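You operate a simulated robot arm through the tools that you are given. There is no shell and no other tool. Be economical: measure what you need, move in short steps, check, and stop when the job is done.

The job below is to be done with a simulated robot arm. You get a single attempt, and the scene is never put back.

TASK
Push the green hose on the hose tail, tighten its clamp, open the yellow valve.
Fine: the clamp's pointer ends in the green; the valve opens last.

It is judged by the outcome, as a careful person would: the job done as asked, and still so three seconds after it is handed in. It fails if anything else is knocked over, pushed out of place, dropped, spilled or broken.

THE ROBOT
A 7-joint arm with a two-finger parallel gripper, fixed in place. Base frame: the origin is at the foot of the arm, x ahead of it, y to its left, z up. Readings come in m, degrees, newtons and seconds.
With the tool pointing down near the work surface it reaches from about 0.28 to 0.68 m from the base axis. Its first joint turns from -66.0 to 66.0 degrees. Payload 1.57 kg.
The tool frame sits at the grasp point between the pads (the TCP): z along the fingers, y along the line on which they close. The tips reach 0.03 m beyond it. Largest opening 0.11 m; finger width 0.024, thickness 0.012; the body of the gripper, 0.048 by 0.112 m, starts 0.078 m behind the TCP.
Orientation is that of the tool frame in the base frame, as [roll, pitch, yaw] about the fixed x, y, z axes, in that order (R = Rz(yaw) Ry(pitch) Rx(roll)). With the fingers straight down and closing along the base's y, the tool's x points along the base's -x, its y along +y and its z along -z.

THE INTERFACE
- The arm moves only by the tool servo_tool. Its argument "plan" is text: rows parted by semicolons, each of 7 numbers parted by spaces: the opening, from 0 (shut) to 1 (fully open), then the shift along the tool's x, y, z in cm, then the turn, a rotation vector about the tool's x, y, z in degrees. In form: grip x y z ax ay az; .... A call has 1 to 8 rows; each row shifts and turns the commanded pose from where the row before left it, along the tool's axes as they then stand. Rows are played at 5 a second. More than 0.05 m and 8.6 degrees between two rows, or a gripper value outside its range, and nothing of the call is played. A pose out of reach is approached as far as the arm can. The call stops where the force on the tool passes 40 N (or 10 N more than at its start, if that is more) or the arm is blocked; 0.2 s more then pass. Each finger travels about 0.108 m/s and halts on what it meets, pressing with about 42 N; the grip force reading is that of the motor and also rises with nothing between the fingers. The clock runs only during rows and for 0.2 s after the last one: add rows that do not move to give the fingers time. The reply holds the time, the measured pose of the TCP, the force on the tool along the base axes, the opening and the grip force, in the units named above and with some noise.
- Cameras (640 x 400 px; columns grow to the right, rows downward): "scene" is fixed at [0.14, -0.3768, 1.4095]; the picture's right is [0.94, -0.33, 0.00], its down [-0.18, -0.51, -0.84] and it looks along [0.28, 0.80, -0.53] (base axes); focal length 351 px, centre (320, 200). "wrist" rides on the gripper at [-0.036, 0, -0.08] in the tool frame; the picture's right is [0.00, -1.00, 0.00], its down [0.97, 0.00, -0.24] and it looks along [0.24, 0.00, 0.97] (tool axes); focal length 218 px, centre (320, 200). There is no depth. A picture from a camera that has moved, and an enlarged one, comes with that camera's place and axes in the base frame and with its lens.
- camera(camera): a new picture of that camera. The clock stands still meanwhile.
- close_up(camera, box): a new picture of the part [left, top, right, bottom] of that camera's present view, enlarged. The clock stands still meanwhile.
- job_done(): hands the job in; it is judged then, once.

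Work in short steps. Places have to be worked out from the pictures, the camera data and where the tool is seen: move nearer, look again, correct. Check each grasp and each placing, and mend what went wrong. You have 120 turns and 64 pictures in all, those below and enlarged ones among them. Open the gripper and draw the arm clear of the work before you hand the job in, unless the task says otherwise; then end with one line.

The tools are called after "Emit:" by a JSON object that holds its "method" and its "body". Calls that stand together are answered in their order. servo_tool: Moves the arm, as the interface text tells. Its arguments: {"type":"object","properties":{"plan":{"type":"string"}},"required":["plan"]} The other tools are called the same way: camera (camera) takes a picture; close_up (camera, box) takes an enlarged picture of a part of a camera's view; job_done () hands the job in.

At the start:

```text
clock: 0.0
eef_pos: [0.2863, 0.2232, 1.0996]
ee_rot: [-180.0, 0.0, -180.0]
ft_force: [-0.1, 0.1, 0.2]
width: 0.11
grip_force: 0.0
```

scene: 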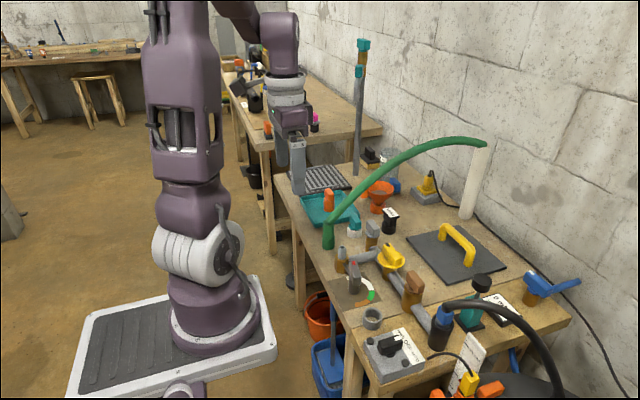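
wrist: 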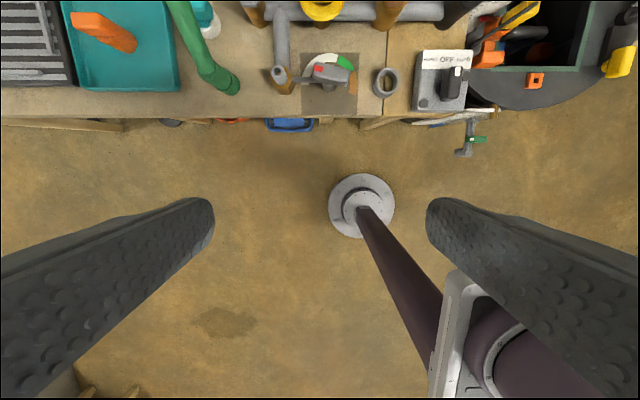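

I start by enlarging the work area to identify hose, tail, clamp and valve.

Emit:
{"method": "close_up", "body": {"camera": "scene", "box": [290, 170, 450, 370]}}

Emit:
{"method": "close_up", "body": {"camera": "wrist", "box": [160, 0, 480, 130]}}

Emit:
{"method": "close_up", "body": {"camera": "scene", "box": [300, 110, 600, 300]}}

```text
2.00 times, centred on (370, 270) of scene
camera zoom: at [0.14, -0.3768, 1.4095], right [0.94, -0.33, 0.0], down [-0.18, -0.51, -0.84], along [0.28, 0.8, -0.53], focal length 703 px, centre (220, 60)
```

zoom: 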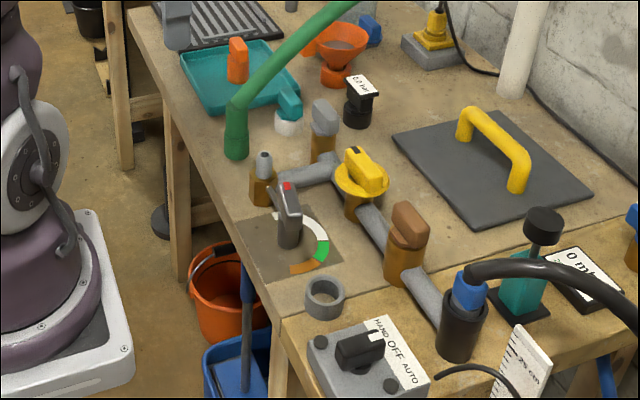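

```text
2.00 times, centred on (320, 65) of wrist
camera zoom: at [0.3222, 0.2229, 1.1792], right [0.0, -1.0, 0.0], down [-0.97, 0.0, 0.24], along [-0.24, 0.0, -0.97], focal length 436 px, centre (320, 470)
```

zoom: 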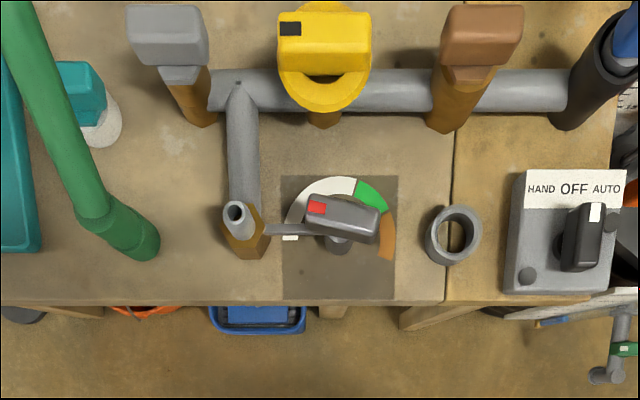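

```text
2.11 times, centred on (450, 205) of scene
camera zoom: at [0.14, -0.3768, 1.4095], right [0.94, -0.33, 0.0], down [-0.18, -0.51, -0.84], along [0.28, 0.8, -0.53], focal length 740 px, centre (46, 190)
```

zoom: 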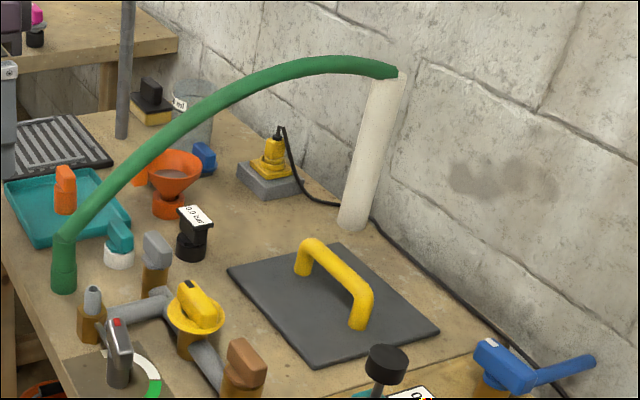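

The tail top is near (0.435, 0.288, 0.80). The hose end stands at about (0.435, 0.39, 0.725), with the hose arching in +x. I move over the bench for a closer look.

Emit:
{"method": "servo_tool", "body": {"plan": "1 -3 1.2 1.2 0 0 0; 1 -3 1.2 1.2 0 0 0; 1 -3 1.2 1.2 0 0 0; 1 -3 1.2 1.2 0 0 0; 1 0 0 0 0 0 0"}}

Emit:
{"method": "camera", "body": {"camera": "wrist"}}

```text
clock: 1.2
eef_pos: [0.4059, 0.2727, 1.0509]
ee_rot: [179.9, 0.0, 180.0]
ft_force: [0.1, -0.8, 0.1]
width: 0.1101
grip_force: 0.1
```

```text
58 pictures are left
camera wrist: at [0.443, 0.2725, 1.1314], right [0.0, -1.0, 0.0], down [-0.97, 0.0, 0.24], along [-0.24, 0.0, -0.97], focal length 218 px, centre (320, 200)
```

wrist: 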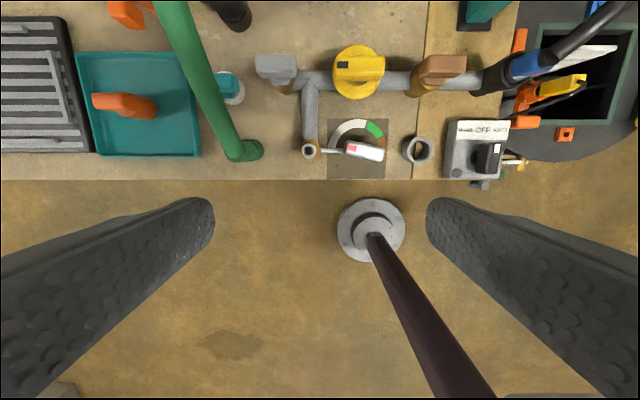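

Emit:
{"method": "close_up", "body": {"camera": "wrist", "box": [210, 40, 480, 190]}}

Emit:
{"method": "close_up", "body": {"camera": "scene", "box": [310, 200, 410, 310]}}

```text
2.37 times, centred on (345, 115) of wrist
camera zoom: at [0.443, 0.2725, 1.1314], right [0.0, -1.0, 0.0], down [-0.97, 0.0, 0.24], along [-0.24, 0.0, -0.97], focal length 517 px, centre (261, 402)
```

zoom: 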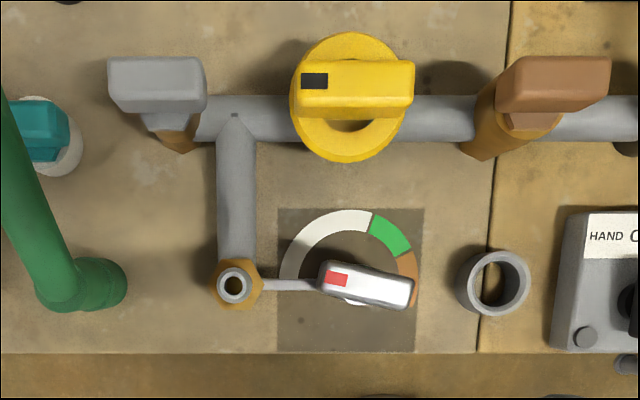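

```text
3.64 times, centred on (360, 255) of scene
camera zoom: at [0.14, -0.3768, 1.4095], right [0.94, -0.33, 0.0], down [-0.18, -0.51, -0.84], along [0.28, 0.8, -0.53], focal length 1278 px, centre (174, 0)
```

zoom: 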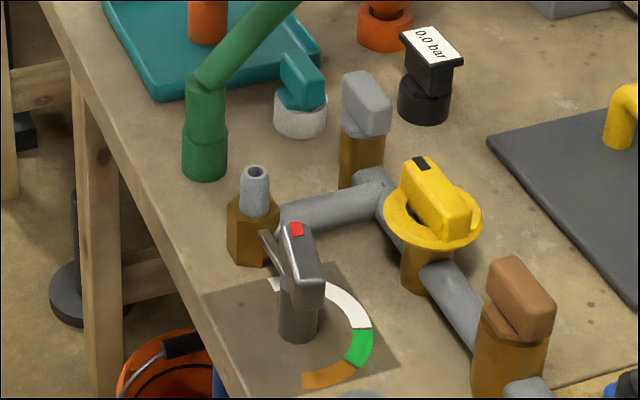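

The hose's vertical end is about (0.433, 0.392), from z 0.725 to 0.81, and it then bends toward +x. I'll grip it with the fingers tilted 30° forward, so I go behind and above it first.

Emit:
{"method": "servo_tool", "body": {"plan": "1 0.8 3 2 0 0 0; 1 0.8 3 2 0 0 0; 1 0.8 3 2 0 0 0; 1 0.8 3 2 0 0 0; 0.8 0 0 0 0 -7.5 0; 0.8 0 0 0 0 -7.5 0; 0.8 0 0 0 0 -7.5 0; 0.8 0 0 0 0 -7.5 0"}}

Emit:
{"method": "camera", "body": {"camera": "wrist"}}

Emit:
{"method": "camera", "body": {"camera": "scene"}}

```text
clock: 3.0
eef_pos: [0.373, 0.3915, 0.9716]
ee_rot: [-180.0, 29.9, 179.9]
ft_force: [-0.5, 0.3, 0.1]
width: 0.088
grip_force: 0.1
```

```text
55 pictures are left
camera wrist: at [0.3651, 0.3905, 1.0585], right [0.0, -1.0, 0.0], down [-0.96, 0.0, -0.28], along [0.28, 0.0, -0.96], focal length 218 px, centre (320, 200)
```

wrist: 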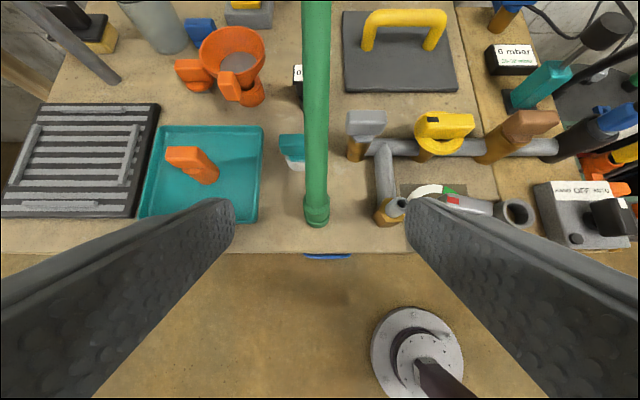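

```text
54 pictures are left
```

scene: 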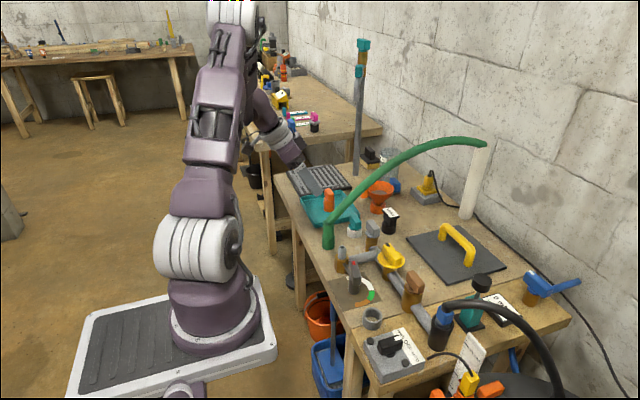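

Hose is centred between the fingers (y≈0.394). I advance along the finger direction to straddle it.

Emit:
{"method": "servo_tool", "body": {"plan": "0.75 4.1 0.2 0 0 0 0; 0.75 0 0 4.5 0 0 0; 0.75 0 0 4.5 0 0 0; 0.75 0 0 4 0 0 0; 0.75 0 0 3 0 0 0; 0.75 0 0 0 0 0 0"}}

Emit:
{"method": "camera", "body": {"camera": "wrist"}}

Emit:
{"method": "close_up", "body": {"camera": "scene", "box": [290, 150, 420, 290]}}

```text
clock: 4.4
eef_pos: [0.4174, 0.3935, 0.8099]
ee_rot: [-180.0, 30.0, 180.0]
ft_force: [0.5, 0.6, -0.8]
width: 0.0824
grip_force: 0.1
```

```text
53 pictures are left
camera wrist: at [0.4099, 0.3933, 0.8976], right [0.0, -1.0, 0.0], down [-0.96, 0.0, -0.28], along [0.28, 0.0, -0.96], focal length 218 px, centre (320, 200)
```

wrist: 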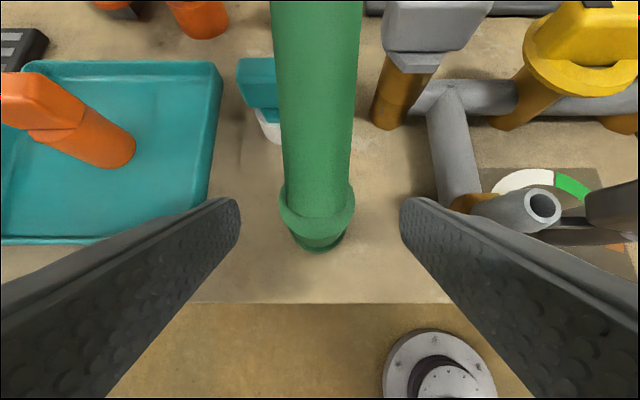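

```text
2.86 times, centred on (355, 220) of scene
camera zoom: at [0.14, -0.3768, 1.4095], right [0.94, -0.33, 0.0], down [-0.18, -0.51, -0.84], along [0.28, 0.8, -0.53], focal length 1004 px, centre (220, 143)
```

zoom: 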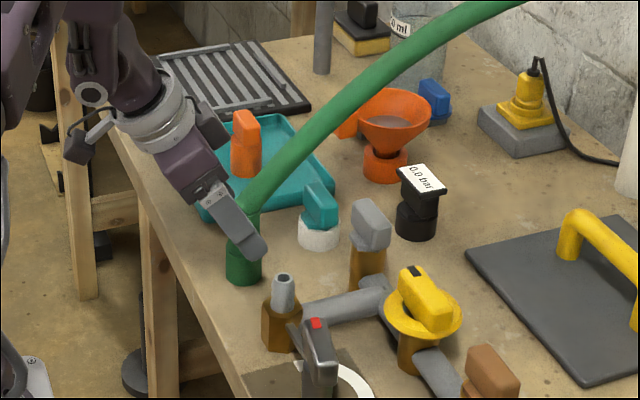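

The hose is between the fingers. I advance a little more and close on it.

Emit:
{"method": "servo_tool", "body": {"plan": "0.75 -0.2 0 2.2 0 0 0; 0.5 0 0 0 0 0 0; 0.2 0 0 0 0 0 0; 0.1 0 0 0 0 0 0; 0.1 0 0 0 0 0 0; 0.1 0 0 0 0 0 0"}}

Emit:
{"method": "camera", "body": {"camera": "wrist"}}

```text
clock: 5.8
eef_pos: [0.4315, 0.394, 0.7921]
ee_rot: [179.9, 30.0, -179.9]
ft_force: [0.3, 2.3, 0.2]
width: 0.0323
grip_force: 40.6
```

```text
51 pictures are left
camera wrist: at [0.4226, 0.3935, 0.8804], right [0.0, -1.0, 0.0], down [-0.96, 0.0, -0.28], along [0.28, 0.0, -0.96], focal length 218 px, centre (320, 200)
```

wrist: 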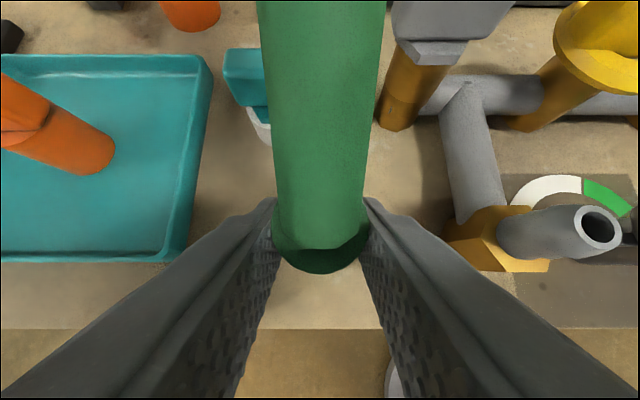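

Held at 0.032 m. I lift straight up about 10 cm and check force and grip.

Emit:
{"method": "servo_tool", "body": {"plan": "0.1 -1.25 0 -2.17 0 0 0; 0.1 -1.25 0 -2.17 0 0 0; 0.1 -1.25 0 -2.17 0 0 0; 0.1 -1.25 0 -2.17 0 0 0; 0.1 0 0 0 0 0 0"}}

Emit:
{"method": "camera", "body": {"camera": "scene"}}

Emit:
{"method": "close_up", "body": {"camera": "scene", "box": [290, 150, 420, 290]}}

```text
clock: 7.0
eef_pos: [0.4304, 0.3943, 0.8965]
ee_rot: [180.0, 30.2, 179.9]
ft_force: [1.2, -0.6, -0.1]
width: 0.0322
grip_force: 40.3
```

```text
50 pictures are left
```

scene: 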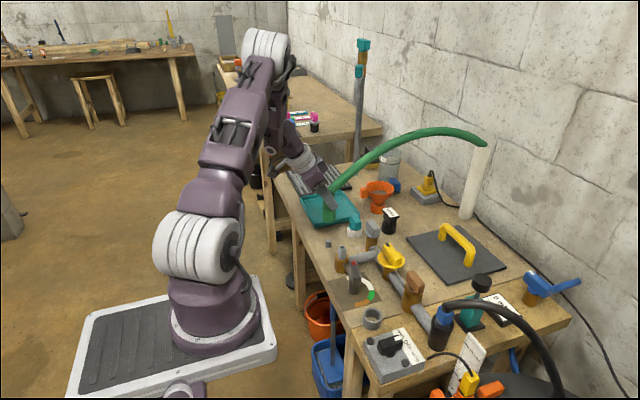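

```text
2.86 times, centred on (355, 220) of scene
camera zoom: at [0.14, -0.3768, 1.4095], right [0.94, -0.33, 0.0], down [-0.18, -0.51, -0.84], along [0.28, 0.8, -0.53], focal length 1004 px, centre (220, 143)
```

zoom: 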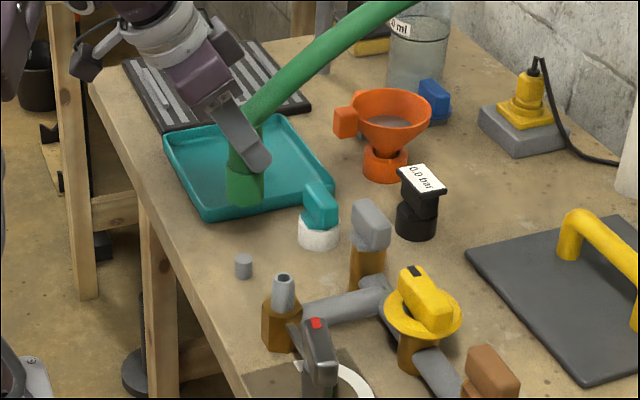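

The hose came up cleanly with its end still vertical. I shift it toward the tail in y, keeping height, and look.

Emit:
{"method": "servo_tool", "body": {"plan": "0.1 0 -2.5 0 0 0 0; 0.1 0 -2.5 0 0 0 0; 0.1 0 -2.5 0 0 0 0; 0.1 0 -2 0 0 0 0; 0.1 0 0 0 0 0 0"}}

Emit:
{"method": "camera", "body": {"camera": "wrist"}}

Emit:
{"method": "close_up", "body": {"camera": "scene", "box": [290, 170, 420, 290]}}

```text
clock: 8.2
eef_pos: [0.4319, 0.2985, 0.8939]
ee_rot: [-179.9, 30.1, -180.0]
ft_force: [-0.3, 0.4, -2.0]
width: 0.032
grip_force: 40.8
```

```text
48 pictures are left
camera wrist: at [0.4226, 0.298, 0.9814], right [0.0, -1.0, 0.0], down [-0.96, 0.0, -0.28], along [0.28, 0.0, -0.96], focal length 218 px, centre (320, 200)
```

wrist: 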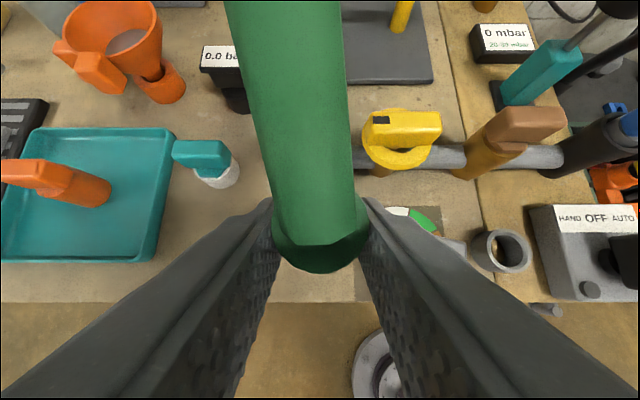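

```text
3.33 times, centred on (355, 230) of scene
camera zoom: at [0.14, -0.3768, 1.4095], right [0.94, -0.33, 0.0], down [-0.18, -0.51, -0.84], along [0.28, 0.8, -0.53], focal length 1171 px, centre (203, 100)
```

zoom: 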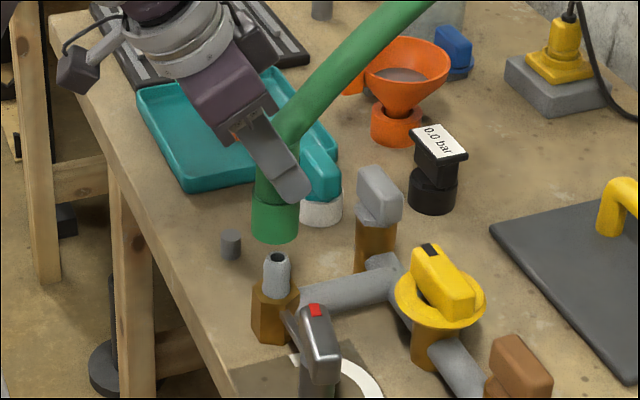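

Hose bottom is at about (0.437, 0.299), and the tail at about (0.436, 0.289, 0.805). I shift 1 cm more in −y and descend 1.5 cm, then check alignment.

Emit:
{"method": "servo_tool", "body": {"plan": "0.1 0 -0.95 0 0 0 0; 0.1 0.25 0 0.43 0 0 0; 0.1 0.25 0 0.43 0 0 0; 0.1 0 0 0 0 0 0"}}

Emit:
{"method": "close_up", "body": {"camera": "scene", "box": [310, 200, 390, 290]}}

```text
clock: 9.2
eef_pos: [0.431, 0.2892, 0.8828]
ee_rot: [-180.0, 30.0, -179.9]
ft_force: [-1.1, -0.4, -1.1]
width: 0.0319
grip_force: 40.6
```

```text
4.44 times, centred on (350, 245) of scene
camera zoom: at [0.14, -0.3768, 1.4095], right [0.94, -0.33, 0.0], down [-0.18, -0.51, -0.84], along [0.28, 0.8, -0.53], focal length 1562 px, centre (187, 0)
```

zoom: 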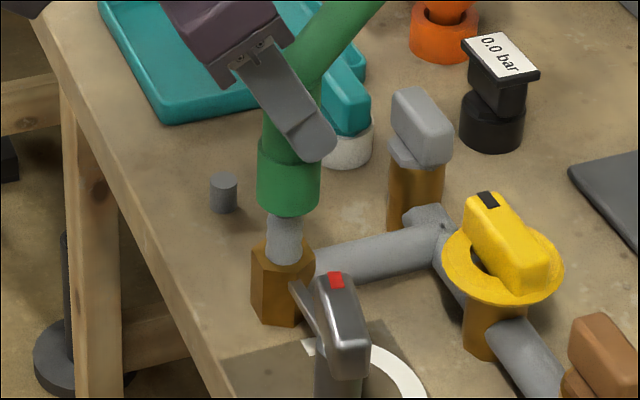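

Alignment looks good. I descend slowly, watching force.

Emit:
{"method": "servo_tool", "body": {"plan": "0.1 0.2 0 0.35 0 0 0; 0.1 0.2 0 0.35 0 0 0; 0.1 0.2 0 0.35 0 0 0; 0.1 0.2 0 0.35 0 0 0; 0.1 0 0 0 0 0 0"}}

Emit:
{"method": "close_up", "body": {"camera": "scene", "box": [310, 200, 390, 290]}}

```text
clock: 10.4
eef_pos: [0.4327, 0.2907, 0.8669]
ee_rot: [-180.0, 29.9, -180.0]
ft_force: [-0.1, 1.1, -2.0]
width: 0.032
grip_force: 41.0
```

```text
4.44 times, centred on (350, 245) of scene
camera zoom: at [0.14, -0.3768, 1.4095], right [0.94, -0.33, 0.0], down [-0.18, -0.51, -0.84], along [0.28, 0.8, -0.53], focal length 1562 px, centre (187, 0)
```

zoom: 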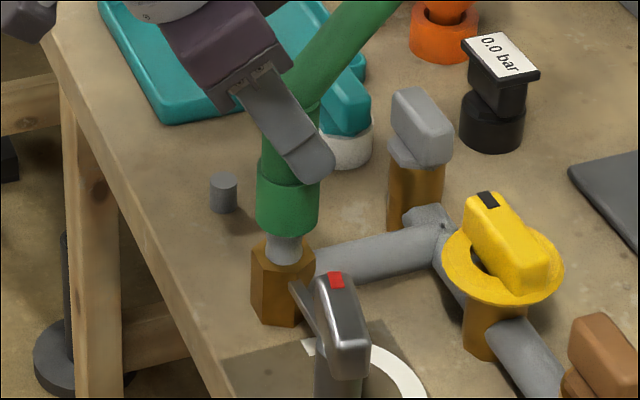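

No contact yet; I continue down in small steps.

Emit:
{"method": "servo_tool", "body": {"plan": "0.1 0.2 0 0.35 0 0 0; 0.1 0.2 0 0.35 0 0 0; 0.1 0.2 0 0.35 0 0 0; 0.1 0 0 0 0 0 0"}}

Emit:
{"method": "close_up", "body": {"camera": "scene", "box": [310, 200, 390, 290]}}

```text
clock: 11.4
eef_pos: [0.432, 0.2887, 0.8546]
ee_rot: [179.9, 30.0, 180.0]
ft_force: [0.8, 0.5, -0.7]
width: 0.0317
grip_force: 41.1
```

```text
4.44 times, centred on (350, 245) of scene
camera zoom: at [0.14, -0.3768, 1.4095], right [0.94, -0.33, 0.0], down [-0.18, -0.51, -0.84], along [0.28, 0.8, -0.53], focal length 1562 px, centre (187, 0)
```

zoom: 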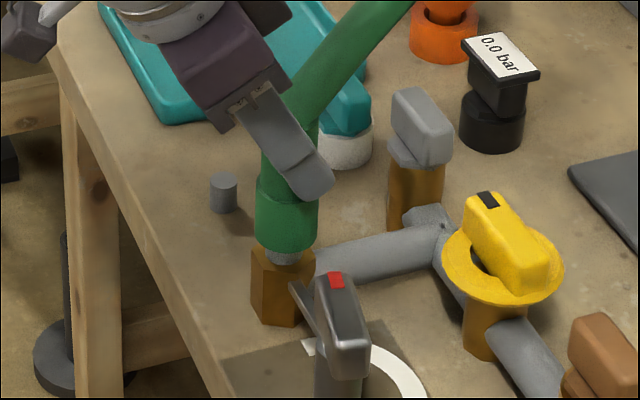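

It seems to be sliding over the tail without force. I keep pushing until it seats.

Emit:
{"method": "servo_tool", "body": {"plan": "0.1 0.2 0 0.35 0 0 0; 0.1 0.2 0 0.35 0 0 0; 0.1 0.2 0 0.35 0 0 0; 0.1 0 0 0 0 0 0"}}

Emit:
{"method": "close_up", "body": {"camera": "scene", "box": [310, 200, 390, 290]}}

```text
clock: 12.4
eef_pos: [0.4312, 0.2897, 0.8438]
ee_rot: [180.0, 30.0, 180.0]
ft_force: [-0.2, 0.3, -1.2]
width: 0.0321
grip_force: 40.7
```

```text
4.44 times, centred on (350, 245) of scene
camera zoom: at [0.14, -0.3768, 1.4095], right [0.94, -0.33, 0.0], down [-0.18, -0.51, -0.84], along [0.28, 0.8, -0.53], focal length 1562 px, centre (187, 0)
```

zoom: 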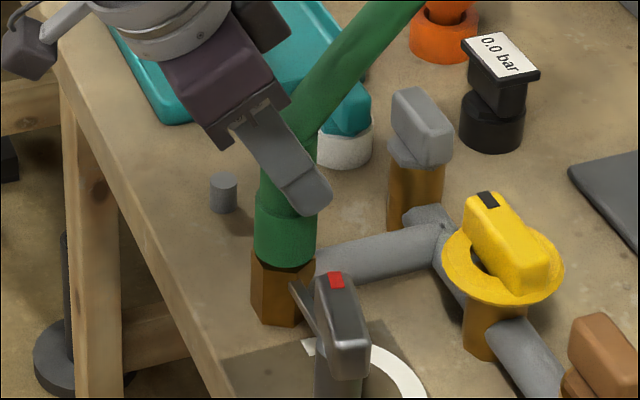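

Nearly down on the hex. A few more small steps until contact.

Emit:
{"method": "servo_tool", "body": {"plan": "0.1 0.15 0 0.26 0 0 0; 0.1 0.15 0 0.26 0 0 0; 0.1 0.15 0 0.26 0 0 0; 0.1 0.15 0 0.26 0 0 0; 0.1 0 0 0 0 0 0"}}

Emit:
{"method": "close_up", "body": {"camera": "scene", "box": [310, 200, 390, 290]}}

```text
clock: 13.2
eef_pos: [0.4308, 0.2885, 0.8381]
ee_rot: [-180.0, 30.3, 180.0]
ft_force: [-8.7, -7.7, 15.6]
width: 0.0322
grip_force: 41.0
stopped in row 3: the force on the tool passed its limit (the readings are from after the stop); the commanded pose is now the measured one
```

```text
4.44 times, centred on (350, 245) of scene
camera zoom: at [0.1396, -0.3771, 1.4094], right [0.94, -0.33, 0.0], down [-0.18, -0.5, -0.85], along [0.28, 0.8, -0.53], focal length 1562 px, centre (187, 0)
```

zoom: 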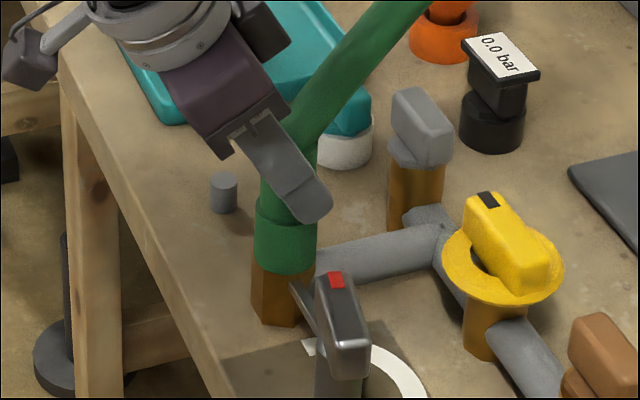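

Contact force stopped it with the sleeve on the hex: seated. I release and see if the hose stays.

Emit:
{"method": "servo_tool", "body": {"plan": "0.4 0 0 0 0 0 0; 0.6 0 0 0 0 0 0; 0.75 0 0 0 0 0 0; 0.75 0 0 0 0 0 0; 0.75 0 0 0 0 0 0"}}

Emit:
{"method": "close_up", "body": {"camera": "scene", "box": [310, 200, 390, 290]}}

```text
clock: 14.4
eef_pos: [0.4311, 0.2891, 0.8377]
ee_rot: [179.9, 30.3, 180.0]
ft_force: [0.3, 0.1, 0.3]
width: 0.0826
grip_force: 0.1
```

```text
4.44 times, centred on (350, 245) of scene
camera zoom: at [0.14, -0.3768, 1.4095], right [0.94, -0.33, 0.0], down [-0.18, -0.51, -0.84], along [0.28, 0.8, -0.53], focal length 1562 px, centre (187, 0)
```

zoom: 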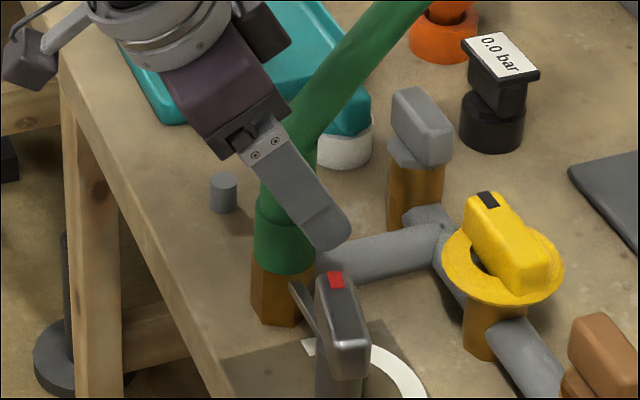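

The hose stays on. I back out along the fingers, straighten the tool, and move over the clamp lever at about (0.437, 0.205).

Emit:
{"method": "servo_tool", "body": {"plan": "0.75 0 0 -4 0 0 0; 0.75 0 0 -4 0 0 0; 0.75 0 0 -4 0 0 0; 0.75 0 0 -3 0 0 0; 0.75 0 0 0 0 7.5 0; 0.75 0 0 0 0 7.5 0; 0.75 0 0 0 0 7.5 0; 0.75 0 0 0 0 7.5 0"}}

Emit:
{"method": "servo_tool", "body": {"plan": "0.6 0 -4 0 0 0 0; 0.6 0 -4 0 0 0 0; 0.6 -2.5 -0.2 0 0 0 0; 0.6 -2.5 0 0 0 0 0; 0.6 0 0 0 0 0 0"}}

Emit:
{"method": "camera", "body": {"camera": "wrist"}}

Emit:
{"method": "camera", "body": {"camera": "scene"}}

```text
clock: 16.2
eef_pos: [0.3575, 0.2894, 0.9663]
ee_rot: [180.0, 0.2, -179.9]
ft_force: [-0.9, 0.8, -1.3]
width: 0.0824
grip_force: 0.1
```

```text
clock: 17.4
eef_pos: [0.4057, 0.2079, 0.9663]
ee_rot: [180.0, 0.2, -180.0]
ft_force: [0.0, -0.2, 0.1]
width: 0.066
grip_force: 0.1
```

```text
40 pictures are left
camera wrist: at [0.4418, 0.2074, 1.0459], right [0.0, -1.0, 0.0], down [-0.97, 0.0, 0.24], along [-0.24, 0.0, -0.97], focal length 218 px, centre (320, 200)
```

wrist: 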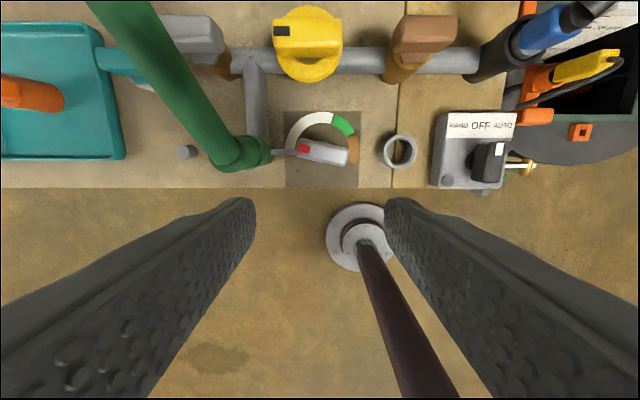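

```text
39 pictures are left
```

scene: 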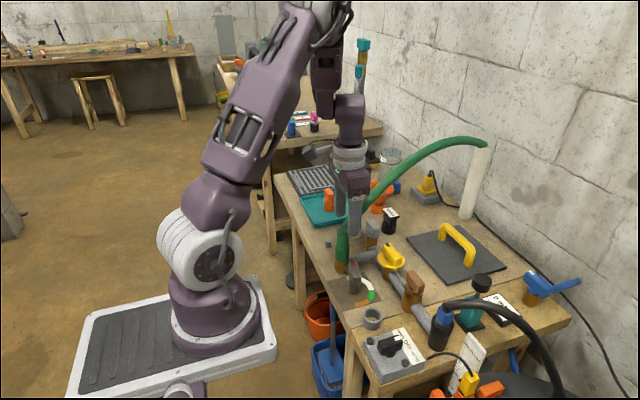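

Enlarge the dial.

Emit:
{"method": "close_up", "body": {"camera": "wrist", "box": [260, 90, 380, 190]}}

```text
4.00 times, centred on (320, 140) of wrist
camera zoom: at [0.4418, 0.2074, 1.0459], right [0.0, -1.0, 0.0], down [-0.97, 0.0, 0.24], along [-0.24, 0.0, -0.97], focal length 873 px, centre (320, 440)
```

zoom: 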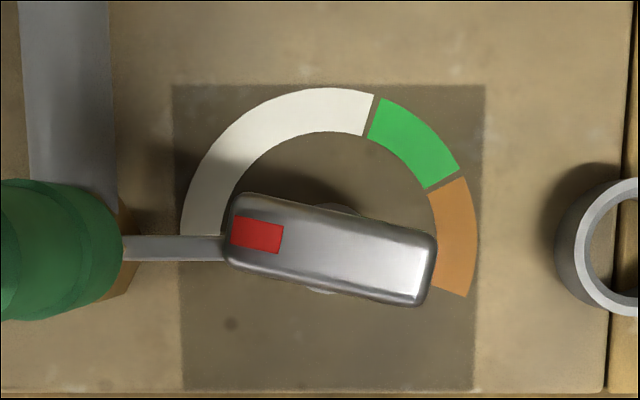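

Lever: centre ≈(0.436, 0.2045), top z≈0.805, pointer now at ~168°, green spans 27–71° (centre ~49°), so a ~119° clockwise turn is needed. I centre above it and pre-rotate −77° so the fingers close across the lever.

Emit:
{"method": "servo_tool", "body": {"plan": "0.5 -3.1 -0.35 3 0 0 0; 0.5 0 0 0 0 0 -8.58; 0.5 0 0 0 0 0 -8.58; 0.5 0 0 0 0 0 -8.58; 0.5 0 0 0 0 0 -8.58; 0.5 0 0 0 0 0 -8.58; 0.5 0 0 0 0 0 -8.58; 0.5 0 0 0 0 0 -8.58"}}

Emit:
{"method": "servo_tool", "body": {"plan": "0.5 0 0 0 0 0 -8.58; 0.5 0 0 0 0 0 -8.58; 0.5 0 0 0 0 0 0"}}

Emit:
{"method": "camera", "body": {"camera": "wrist"}}

```text
clock: 19.2
eef_pos: [0.4369, 0.2034, 0.9363]
ee_rot: [-179.8, 0.2, -119.7]
ft_force: [0.1, -0.1, 0.4]
width: 0.055
grip_force: 0.0
```

```text
clock: 20.0
eef_pos: [0.4375, 0.2038, 0.9368]
ee_rot: [-179.8, 0.0, -102.7]
ft_force: [-0.3, 0.1, 0.5]
width: 0.0549
grip_force: 0.0
```

```text
37 pictures are left
camera wrist: at [0.445, 0.2385, 1.0172], right [0.98, -0.22, 0.0], down [-0.21, -0.95, 0.24], along [-0.05, -0.23, -0.97], focal length 218 px, centre (320, 200)
```

wrist: 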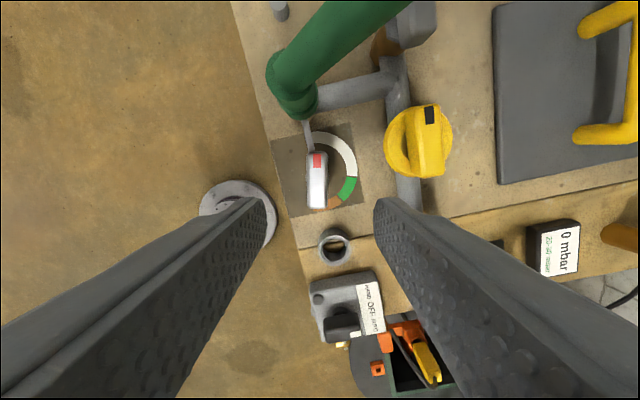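

Aligned and centred on the lever. I descend so the tips end just below the lever's sides but above the bar.

Emit:
{"method": "servo_tool", "body": {"plan": "0.45 0 0.1 4 0 0 0; 0.45 0 0 4 0 0 0; 0.45 0 0 2 0 0 0; 0.45 0 0 1.7 0 0 0; 0.45 0 0 0 0 0 0"}}

Emit:
{"method": "camera", "body": {"camera": "wrist"}}

Emit:
{"method": "close_up", "body": {"camera": "scene", "box": [310, 200, 410, 320]}}

```text
clock: 21.2
eef_pos: [0.4385, 0.2049, 0.8192]
ee_rot: [-179.9, 0.1, -102.7]
ft_force: [-0.7, 0.1, 0.2]
width: 0.0496
grip_force: 0.0
```

```text
36 pictures are left
camera wrist: at [0.4457, 0.2393, 0.8995], right [0.98, -0.22, 0.0], down [-0.21, -0.95, 0.24], along [-0.05, -0.23, -0.97], focal length 218 px, centre (320, 200)
```

wrist: 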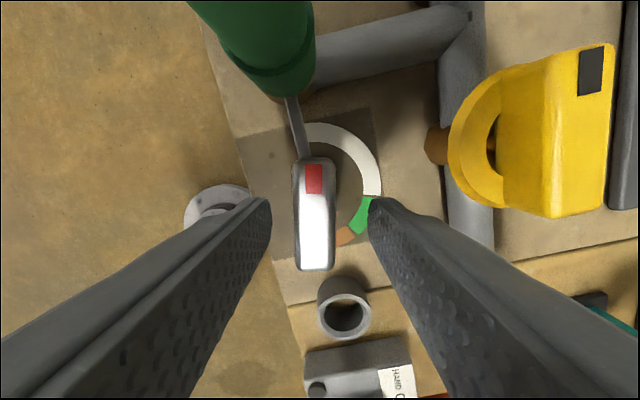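

```text
3.33 times, centred on (360, 260) of scene
camera zoom: at [0.14, -0.3768, 1.4095], right [0.94, -0.33, 0.0], down [-0.18, -0.51, -0.84], along [0.28, 0.8, -0.53], focal length 1171 px, centre (187, 0)
```

zoom: 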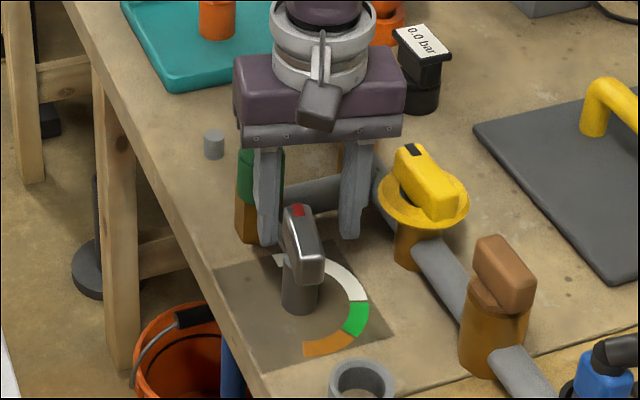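

I need a more precise lever height; enlarging both views.

Emit:
{"method": "close_up", "body": {"camera": "wrist", "box": [250, 130, 390, 290]}}

Emit:
{"method": "close_up", "body": {"camera": "scene", "box": [325, 235, 385, 315]}}

```text
2.50 times, centred on (320, 210) of wrist
camera zoom: at [0.4457, 0.2393, 0.8995], right [0.98, -0.22, 0.0], down [-0.21, -0.95, 0.24], along [-0.05, -0.23, -0.97], focal length 546 px, centre (320, 175)
```

zoom: 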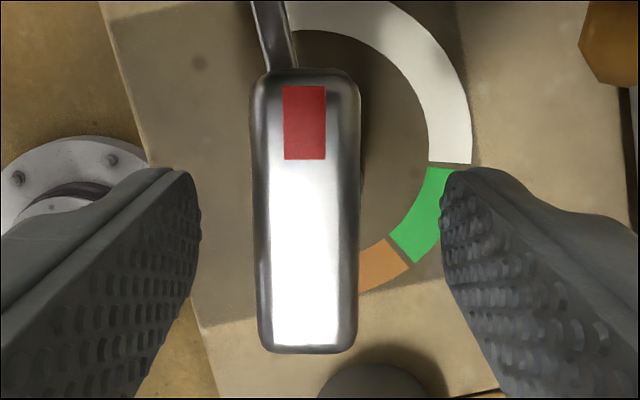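

```text
5.00 times, centred on (355, 275) of scene
camera zoom: at [0.14, -0.3768, 1.4095], right [0.94, -0.33, 0.0], down [-0.18, -0.51, -0.84], along [0.28, 0.8, -0.53], focal length 1757 px, centre (145, -175)
```

zoom: 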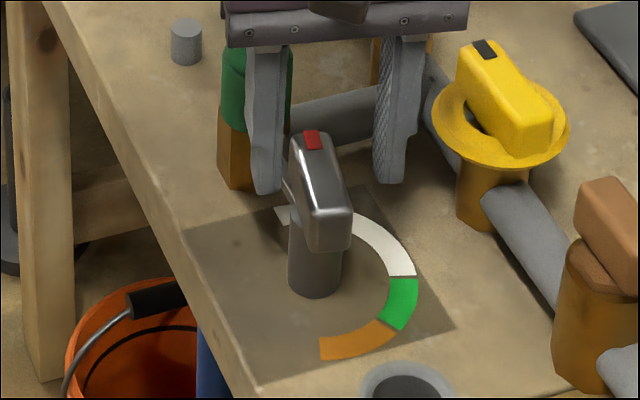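

Lever top is at z≈0.803 with centre ≈(0.437, 0.208). The finger tips are at 0.789, so I nudge and close on it.

Emit:
{"method": "servo_tool", "body": {"plan": "0.45 -0.2 0.15 0.3 0 0 0; 0.2 0 0 0 0 0 0; 0 0 0 0 0 0 0; 0 0 0 0 0 0 0; 0 0 0 0 0 0 0"}}

Emit:
{"method": "close_up", "body": {"camera": "wrist", "box": [220, 100, 420, 300]}}

```text
clock: 22.4
eef_pos: [0.4351, 0.2069, 0.8156]
ee_rot: [-179.9, 0.1, -102.8]
ft_force: [-17.2, 4.2, -0.7]
width: 0.022
grip_force: 35.1
```

```text
2.00 times, centred on (320, 200) of wrist
camera zoom: at [0.4436, 0.2417, 0.8968], right [0.98, -0.22, 0.0], down [-0.21, -0.95, 0.24], along [-0.05, -0.23, -0.97], focal length 436 px, centre (320, 200)
```

zoom: 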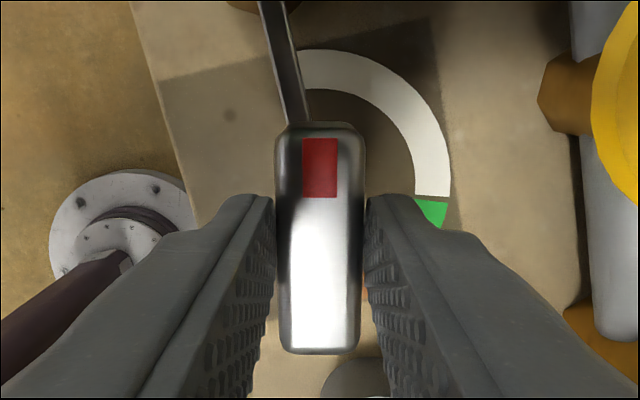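

Uneven grip force (−17 N in x), so I shift slightly to relieve it while staying closed.

Emit:
{"method": "servo_tool", "body": {"plan": "0 0 0.15 0 0 0 0; 0 0 0 0 0 0 0; 0 0 0 0 0 0 0"}}

```text
clock: 23.2
eef_pos: [0.4346, 0.2071, 0.8165]
ee_rot: [-179.7, 0.2, -102.8]
ft_force: [-6.8, 4.0, -14.0]
width: 0.0218
grip_force: 35.3
```

Gripped. Begin turning clockwise in a small batch.

Emit:
{"method": "servo_tool", "body": {"plan": "0 0 0 0 0 0 8; 0 0 0 0 0 0 8; 0 0 0 0 0 0 8; 0 0 0 0 0 0 0"}}

Emit:
{"method": "close_up", "body": {"camera": "wrist", "box": [220, 100, 420, 300]}}

```text
clock: 24.2
eef_pos: [0.4367, 0.2064, 0.8158]
ee_rot: [-179.6, 0.4, -126.9]
ft_force: [14.5, -5.2, -14.9]
width: 0.0222
grip_force: 34.9
```

```text
2.00 times, centred on (320, 200) of wrist
camera zoom: at [0.4576, 0.2349, 0.8972], right [0.8, -0.6, 0.0], down [-0.58, -0.78, 0.24], along [-0.14, -0.19, -0.97], focal length 436 px, centre (320, 200)
```

zoom: 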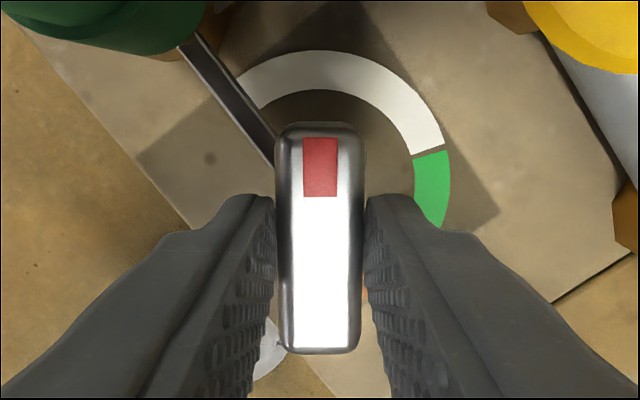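

Lever follows. I relieve the side load and continue.

Emit:
{"method": "servo_tool", "body": {"plan": "0 0 -0.1 0 0 0 8; 0 0 0 0 0 0 8; 0 0 0 0 0 0 8; 0 0 0 0 0 0 8; 0 0 0 0 0 0 0"}}

Emit:
{"method": "close_up", "body": {"camera": "wrist", "box": [220, 100, 420, 300]}}

Emit:
{"method": "close_up", "body": {"camera": "scene", "box": [290, 170, 450, 320]}}

```text
clock: 25.4
eef_pos: [0.4365, 0.2072, 0.8177]
ee_rot: [-179.8, 0.3, -158.9]
ft_force: [23.3, -14.6, -12.1]
width: 0.0217
grip_force: 34.7
```

```text
2.00 times, centred on (320, 200) of wrist
camera zoom: at [0.4701, 0.2182, 0.8976], right [0.36, -0.93, 0.0], down [-0.91, -0.35, 0.23], along [-0.22, -0.09, -0.97], focal length 436 px, centre (320, 200)
```

zoom: 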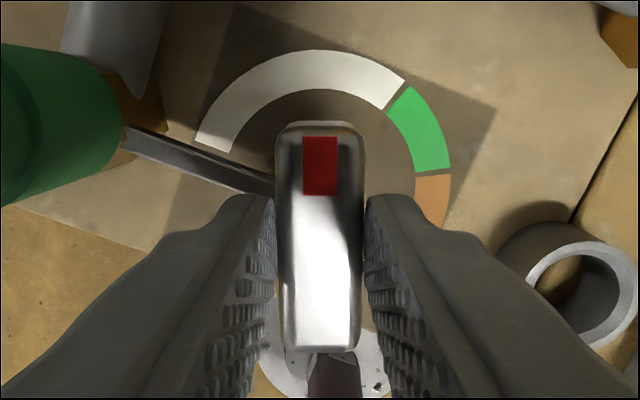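

```text
2.67 times, centred on (370, 245) of scene
camera zoom: at [0.1406, -0.377, 1.4093], right [0.94, -0.33, 0.0], down [-0.18, -0.5, -0.84], along [0.28, 0.8, -0.53], focal length 937 px, centre (187, 80)
```

zoom: 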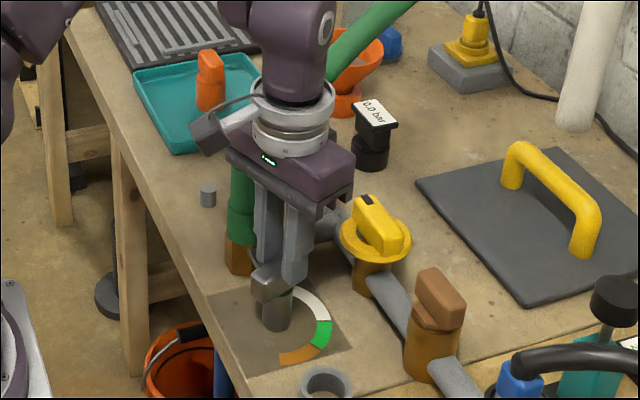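

Side force is growing (27 N), so I regrip slightly higher: open, raise 4 mm, read the free force.

Emit:
{"method": "servo_tool", "body": {"plan": "0.3 0 0 0 0 0 0; 0.3 0 0 0 0 0 0; 0.3 0 0 -0.4 0 0 0; 0.3 0 0 0 0 0 0"}}

Emit:
{"method": "close_up", "body": {"camera": "wrist", "box": [220, 100, 420, 300]}}

```text
clock: 26.4
eef_pos: [0.435, 0.2063, 0.8222]
ee_rot: [-179.9, 0.2, -158.7]
ft_force: [0.1, 0.2, 0.2]
width: 0.0328
grip_force: 0.1
```

```text
2.00 times, centred on (320, 200) of wrist
camera zoom: at [0.469, 0.2187, 0.9015], right [0.36, -0.93, 0.0], down [-0.91, -0.35, 0.24], along [-0.22, -0.09, -0.97], focal length 436 px, centre (320, 200)
```

zoom: 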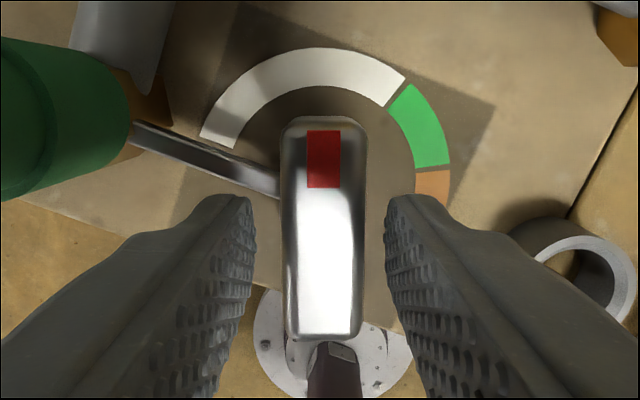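

Free of load and the lever holds. Regrip, then turn a further 32°.

Emit:
{"method": "servo_tool", "body": {"plan": "0 -0.17 -0.05 0 0 0 0; 0 0 0 0 0 0 0; 0 0 0 0 0 0 0; 0 0 0 0 0 0 8; 0 0 0 0 0 0 8; 0 0 0 0 0 0 8; 0 0 0 0 0 0 8; 0 0 0 0 0 0 0"}}

Emit:
{"method": "close_up", "body": {"camera": "wrist", "box": [220, 100, 420, 300]}}

```text
clock: 28.2
eef_pos: [0.437, 0.2044, 0.8212]
ee_rot: [-180.0, 0.2, 169.1]
ft_force: [-13.7, -19.4, 10.6]
width: 0.0219
grip_force: 35.2
```

```text
2.00 times, centred on (320, 200) of wrist
camera zoom: at [0.4716, 0.1978, 0.9014], right [-0.19, -0.98, 0.0], down [-0.95, 0.18, 0.24], along [-0.23, 0.04, -0.97], focal length 436 px, centre (320, 200)
```

zoom: 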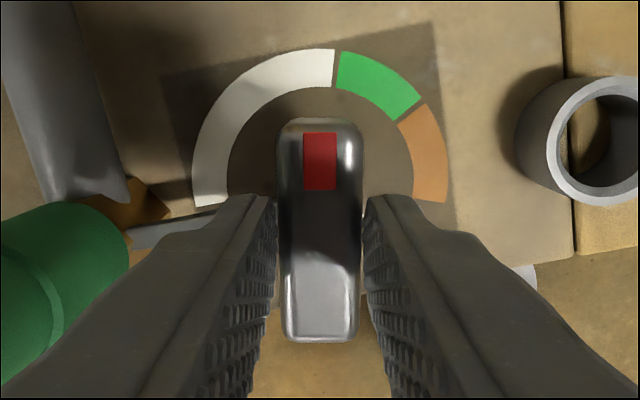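

Turning the remaining ~31°, with a small relief shift.

Emit:
{"method": "servo_tool", "body": {"plan": "0 0.1 -0.1 0 0 0 8; 0 0 0 0 0 0 8; 0 0 0 0 0 0 8; 0 0 0 0 0 0 7; 0 0 0 0 0 0 0"}}

Emit:
{"method": "close_up", "body": {"camera": "wrist", "box": [220, 100, 420, 300]}}

```text
clock: 29.4
eef_pos: [0.4358, 0.2053, 0.821]
ee_rot: [179.8, 0.2, 138.1]
ft_force: [-6.5, -26.8, -2.1]
width: 0.0218
grip_force: 34.7
```

```text
2.00 times, centred on (320, 200) of wrist
camera zoom: at [0.4627, 0.18, 0.9014], right [-0.67, -0.74, 0.0], down [-0.72, 0.65, 0.24], along [-0.18, 0.16, -0.97], focal length 436 px, centre (320, 200)
```

zoom: 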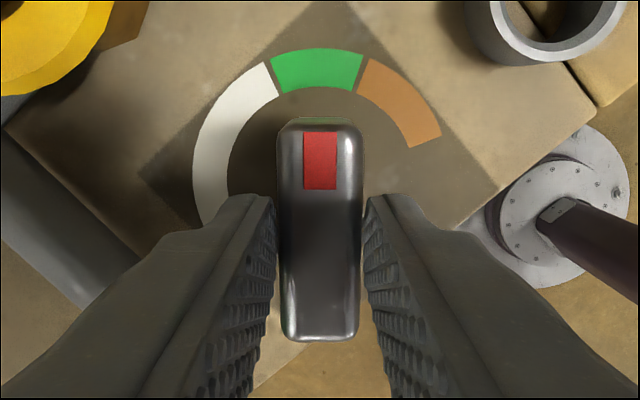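

Pointer sits in the middle of the green. I release, lift straight up, and check it stays.

Emit:
{"method": "servo_tool", "body": {"plan": "0.3 0 0 0 0 0 0; 0.35 0 0 0 0 0 0; 0.35 0 0 -4 0 0 0; 0.35 0 0 -4 0 0 0; 0.35 0 0 -4 0 0 0; 0.35 0 0 0 0 0 0"}}

Emit:
{"method": "camera", "body": {"camera": "wrist"}}

Emit:
{"method": "close_up", "body": {"camera": "scene", "box": [290, 170, 530, 320]}}

```text
clock: 30.8
eef_pos: [0.4364, 0.204, 0.9422]
ee_rot: [179.9, 0.2, 138.2]
ft_force: [0.7, 0.3, 0.5]
width: 0.0384
grip_force: 0.0
```

```text
25 pictures are left
camera wrist: at [0.4634, 0.1802, 1.0222], right [-0.67, -0.75, 0.0], down [-0.73, 0.65, 0.24], along [-0.17, 0.16, -0.97], focal length 218 px, centre (320, 200)
```

wrist: 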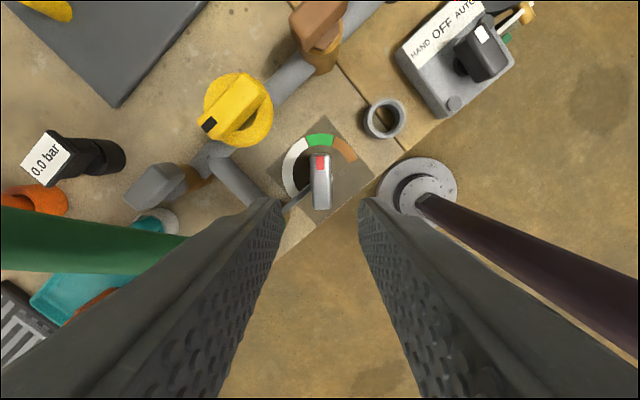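

```text
2.67 times, centred on (410, 245) of scene
camera zoom: at [0.14, -0.3768, 1.4095], right [0.94, -0.33, 0.0], down [-0.18, -0.51, -0.84], along [0.28, 0.8, -0.53], focal length 937 px, centre (80, 80)
```

zoom: 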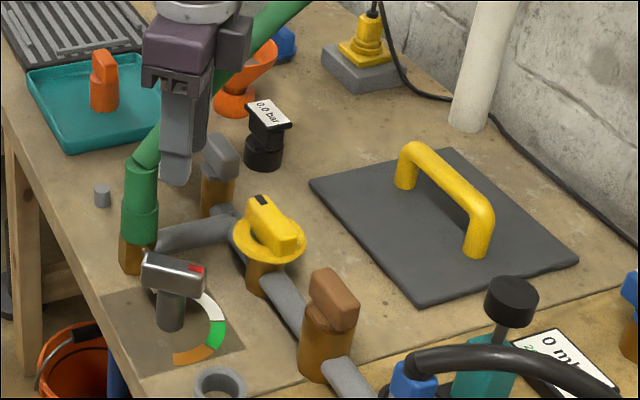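

Clamp pointer stays in the green and the hose is on. Now I move closer to the yellow valve to see its handle state.

Emit:
{"method": "servo_tool", "body": {"plan": "0.5 -2 1.8 0 0 0 0; 0.5 -2 1.8 0 0 0 0; 0.5 0 0 0 0 0 0"}}

Emit:
{"method": "close_up", "body": {"camera": "wrist", "box": [200, 90, 380, 230]}}

Emit:
{"method": "close_up", "body": {"camera": "scene", "box": [355, 225, 455, 315]}}

```text
clock: 31.6
eef_pos: [0.4898, 0.2049, 0.9415]
ee_rot: [179.8, 0.1, 138.2]
ft_force: [0.8, 0.3, 0.6]
width: 0.0551
grip_force: 0.1
```

```text
2.86 times, centred on (290, 160) of wrist
camera zoom: at [0.5164, 0.1806, 1.0218], right [-0.67, -0.75, 0.0], down [-0.73, 0.65, 0.24], along [-0.17, 0.16, -0.97], focal length 624 px, centre (406, 314)
```

zoom: 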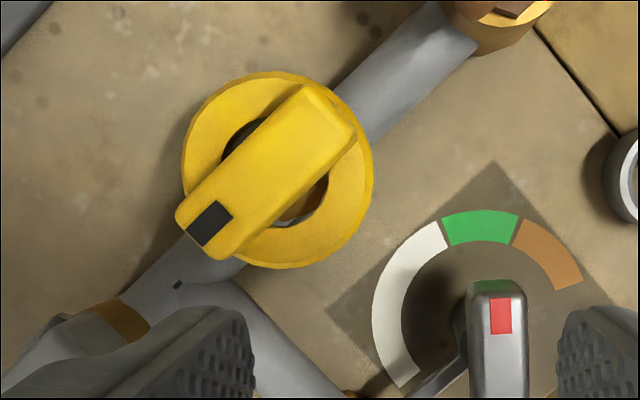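

```text
4.44 times, centred on (405, 270) of scene
camera zoom: at [0.14, -0.3768, 1.4095], right [0.94, -0.33, 0.0], down [-0.18, -0.51, -0.84], along [0.28, 0.8, -0.53], focal length 1562 px, centre (-58, -111)
```

zoom: 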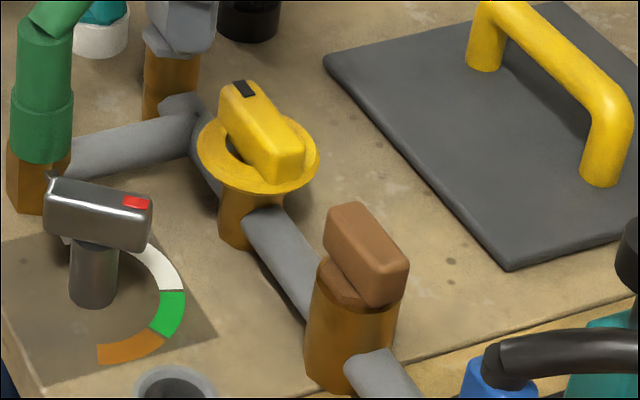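

The handle centre is ≈(0.544, 0.2155), top z≈0.826, lying along y with a ring just beneath. I rotate so the fingers close along x (leaving room to turn counter‑clockwise) and move above it.

Emit:
{"method": "servo_tool", "body": {"plan": "0.5 0 0 0 0 0 8.03; 0.5 0 0 0 0 0 8.03; 0.5 0 0 0 0 0 8.03; 0.5 0 0 0 0 0 8.03; 0.5 0 0 0 0 0 8.03; 0.5 0 0 0 0 0 8.03; 0.5 0.5 2.7 0 0 0 0; 0.5 0.55 2.7 0 0 0 0"}}

Emit:
{"method": "camera", "body": {"camera": "wrist"}}

```text
clock: 33.4
eef_pos: [0.5442, 0.2164, 0.9422]
ee_rot: [179.7, -0.1, 90.2]
ft_force: [-0.5, 0.6, -0.4]
width: 0.0548
grip_force: 0.0
```

```text
21 pictures are left
camera wrist: at [0.5447, 0.1798, 1.0226], right [-1.0, 0.0, 0.0], down [0.0, 0.97, 0.24], along [0.0, 0.24, -0.97], focal length 218 px, centre (320, 200)
```

wrist: 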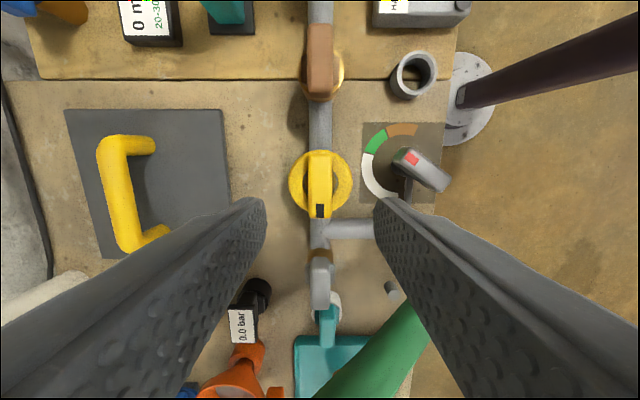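

Centred on the handle. Descend with care to TCP z≈0.845.

Emit:
{"method": "servo_tool", "body": {"plan": "0.45 0 0 3 0 0 0; 0.45 0 0 3 0 0 0; 0.45 0 0 2 0 0 0; 0.45 0 0 1.6 0 0 0; 0.45 0 0 0 0 0 0"}}

Emit:
{"method": "close_up", "body": {"camera": "wrist", "box": [220, 100, 420, 300]}}

Emit:
{"method": "close_up", "body": {"camera": "scene", "box": [345, 205, 445, 295]}}

```text
clock: 34.6
eef_pos: [0.5444, 0.2161, 0.8455]
ee_rot: [179.7, -0.1, 90.0]
ft_force: [0.0, 0.0, 0.4]
width: 0.0496
grip_force: 0.1
```

```text
2.00 times, centred on (320, 200) of wrist
camera zoom: at [0.5442, 0.1801, 0.9253], right [-1.0, 0.0, 0.0], down [0.0, 0.97, 0.24], along [0.0, 0.24, -0.97], focal length 436 px, centre (320, 200)
```

zoom: 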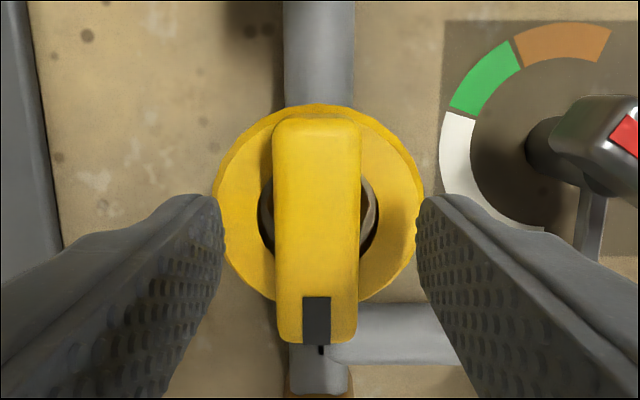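

```text
4.44 times, centred on (395, 250) of scene
camera zoom: at [0.14, -0.3768, 1.4095], right [0.94, -0.33, 0.0], down [-0.18, -0.51, -0.84], along [0.28, 0.8, -0.53], focal length 1562 px, centre (-13, -22)
```

zoom: 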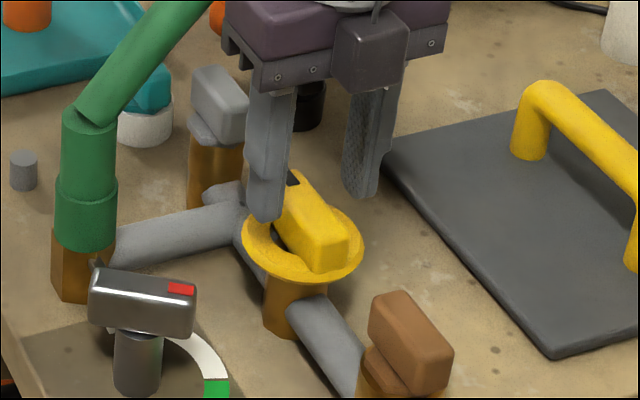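

The fingers straddle the handle above the ring. Close.

Emit:
{"method": "servo_tool", "body": {"plan": "0.2 0 0 0 0 0 0; 0 0 0 0 0 0 0; 0 0 0 0 0 0 0; 0 0 0 0 0 0 0"}}

```text
clock: 35.6
eef_pos: [0.5446, 0.2165, 0.8455]
ee_rot: [179.6, -0.1, 90.1]
ft_force: [0.3, -0.3, 0.0]
width: 0.0
grip_force: 21.5
```

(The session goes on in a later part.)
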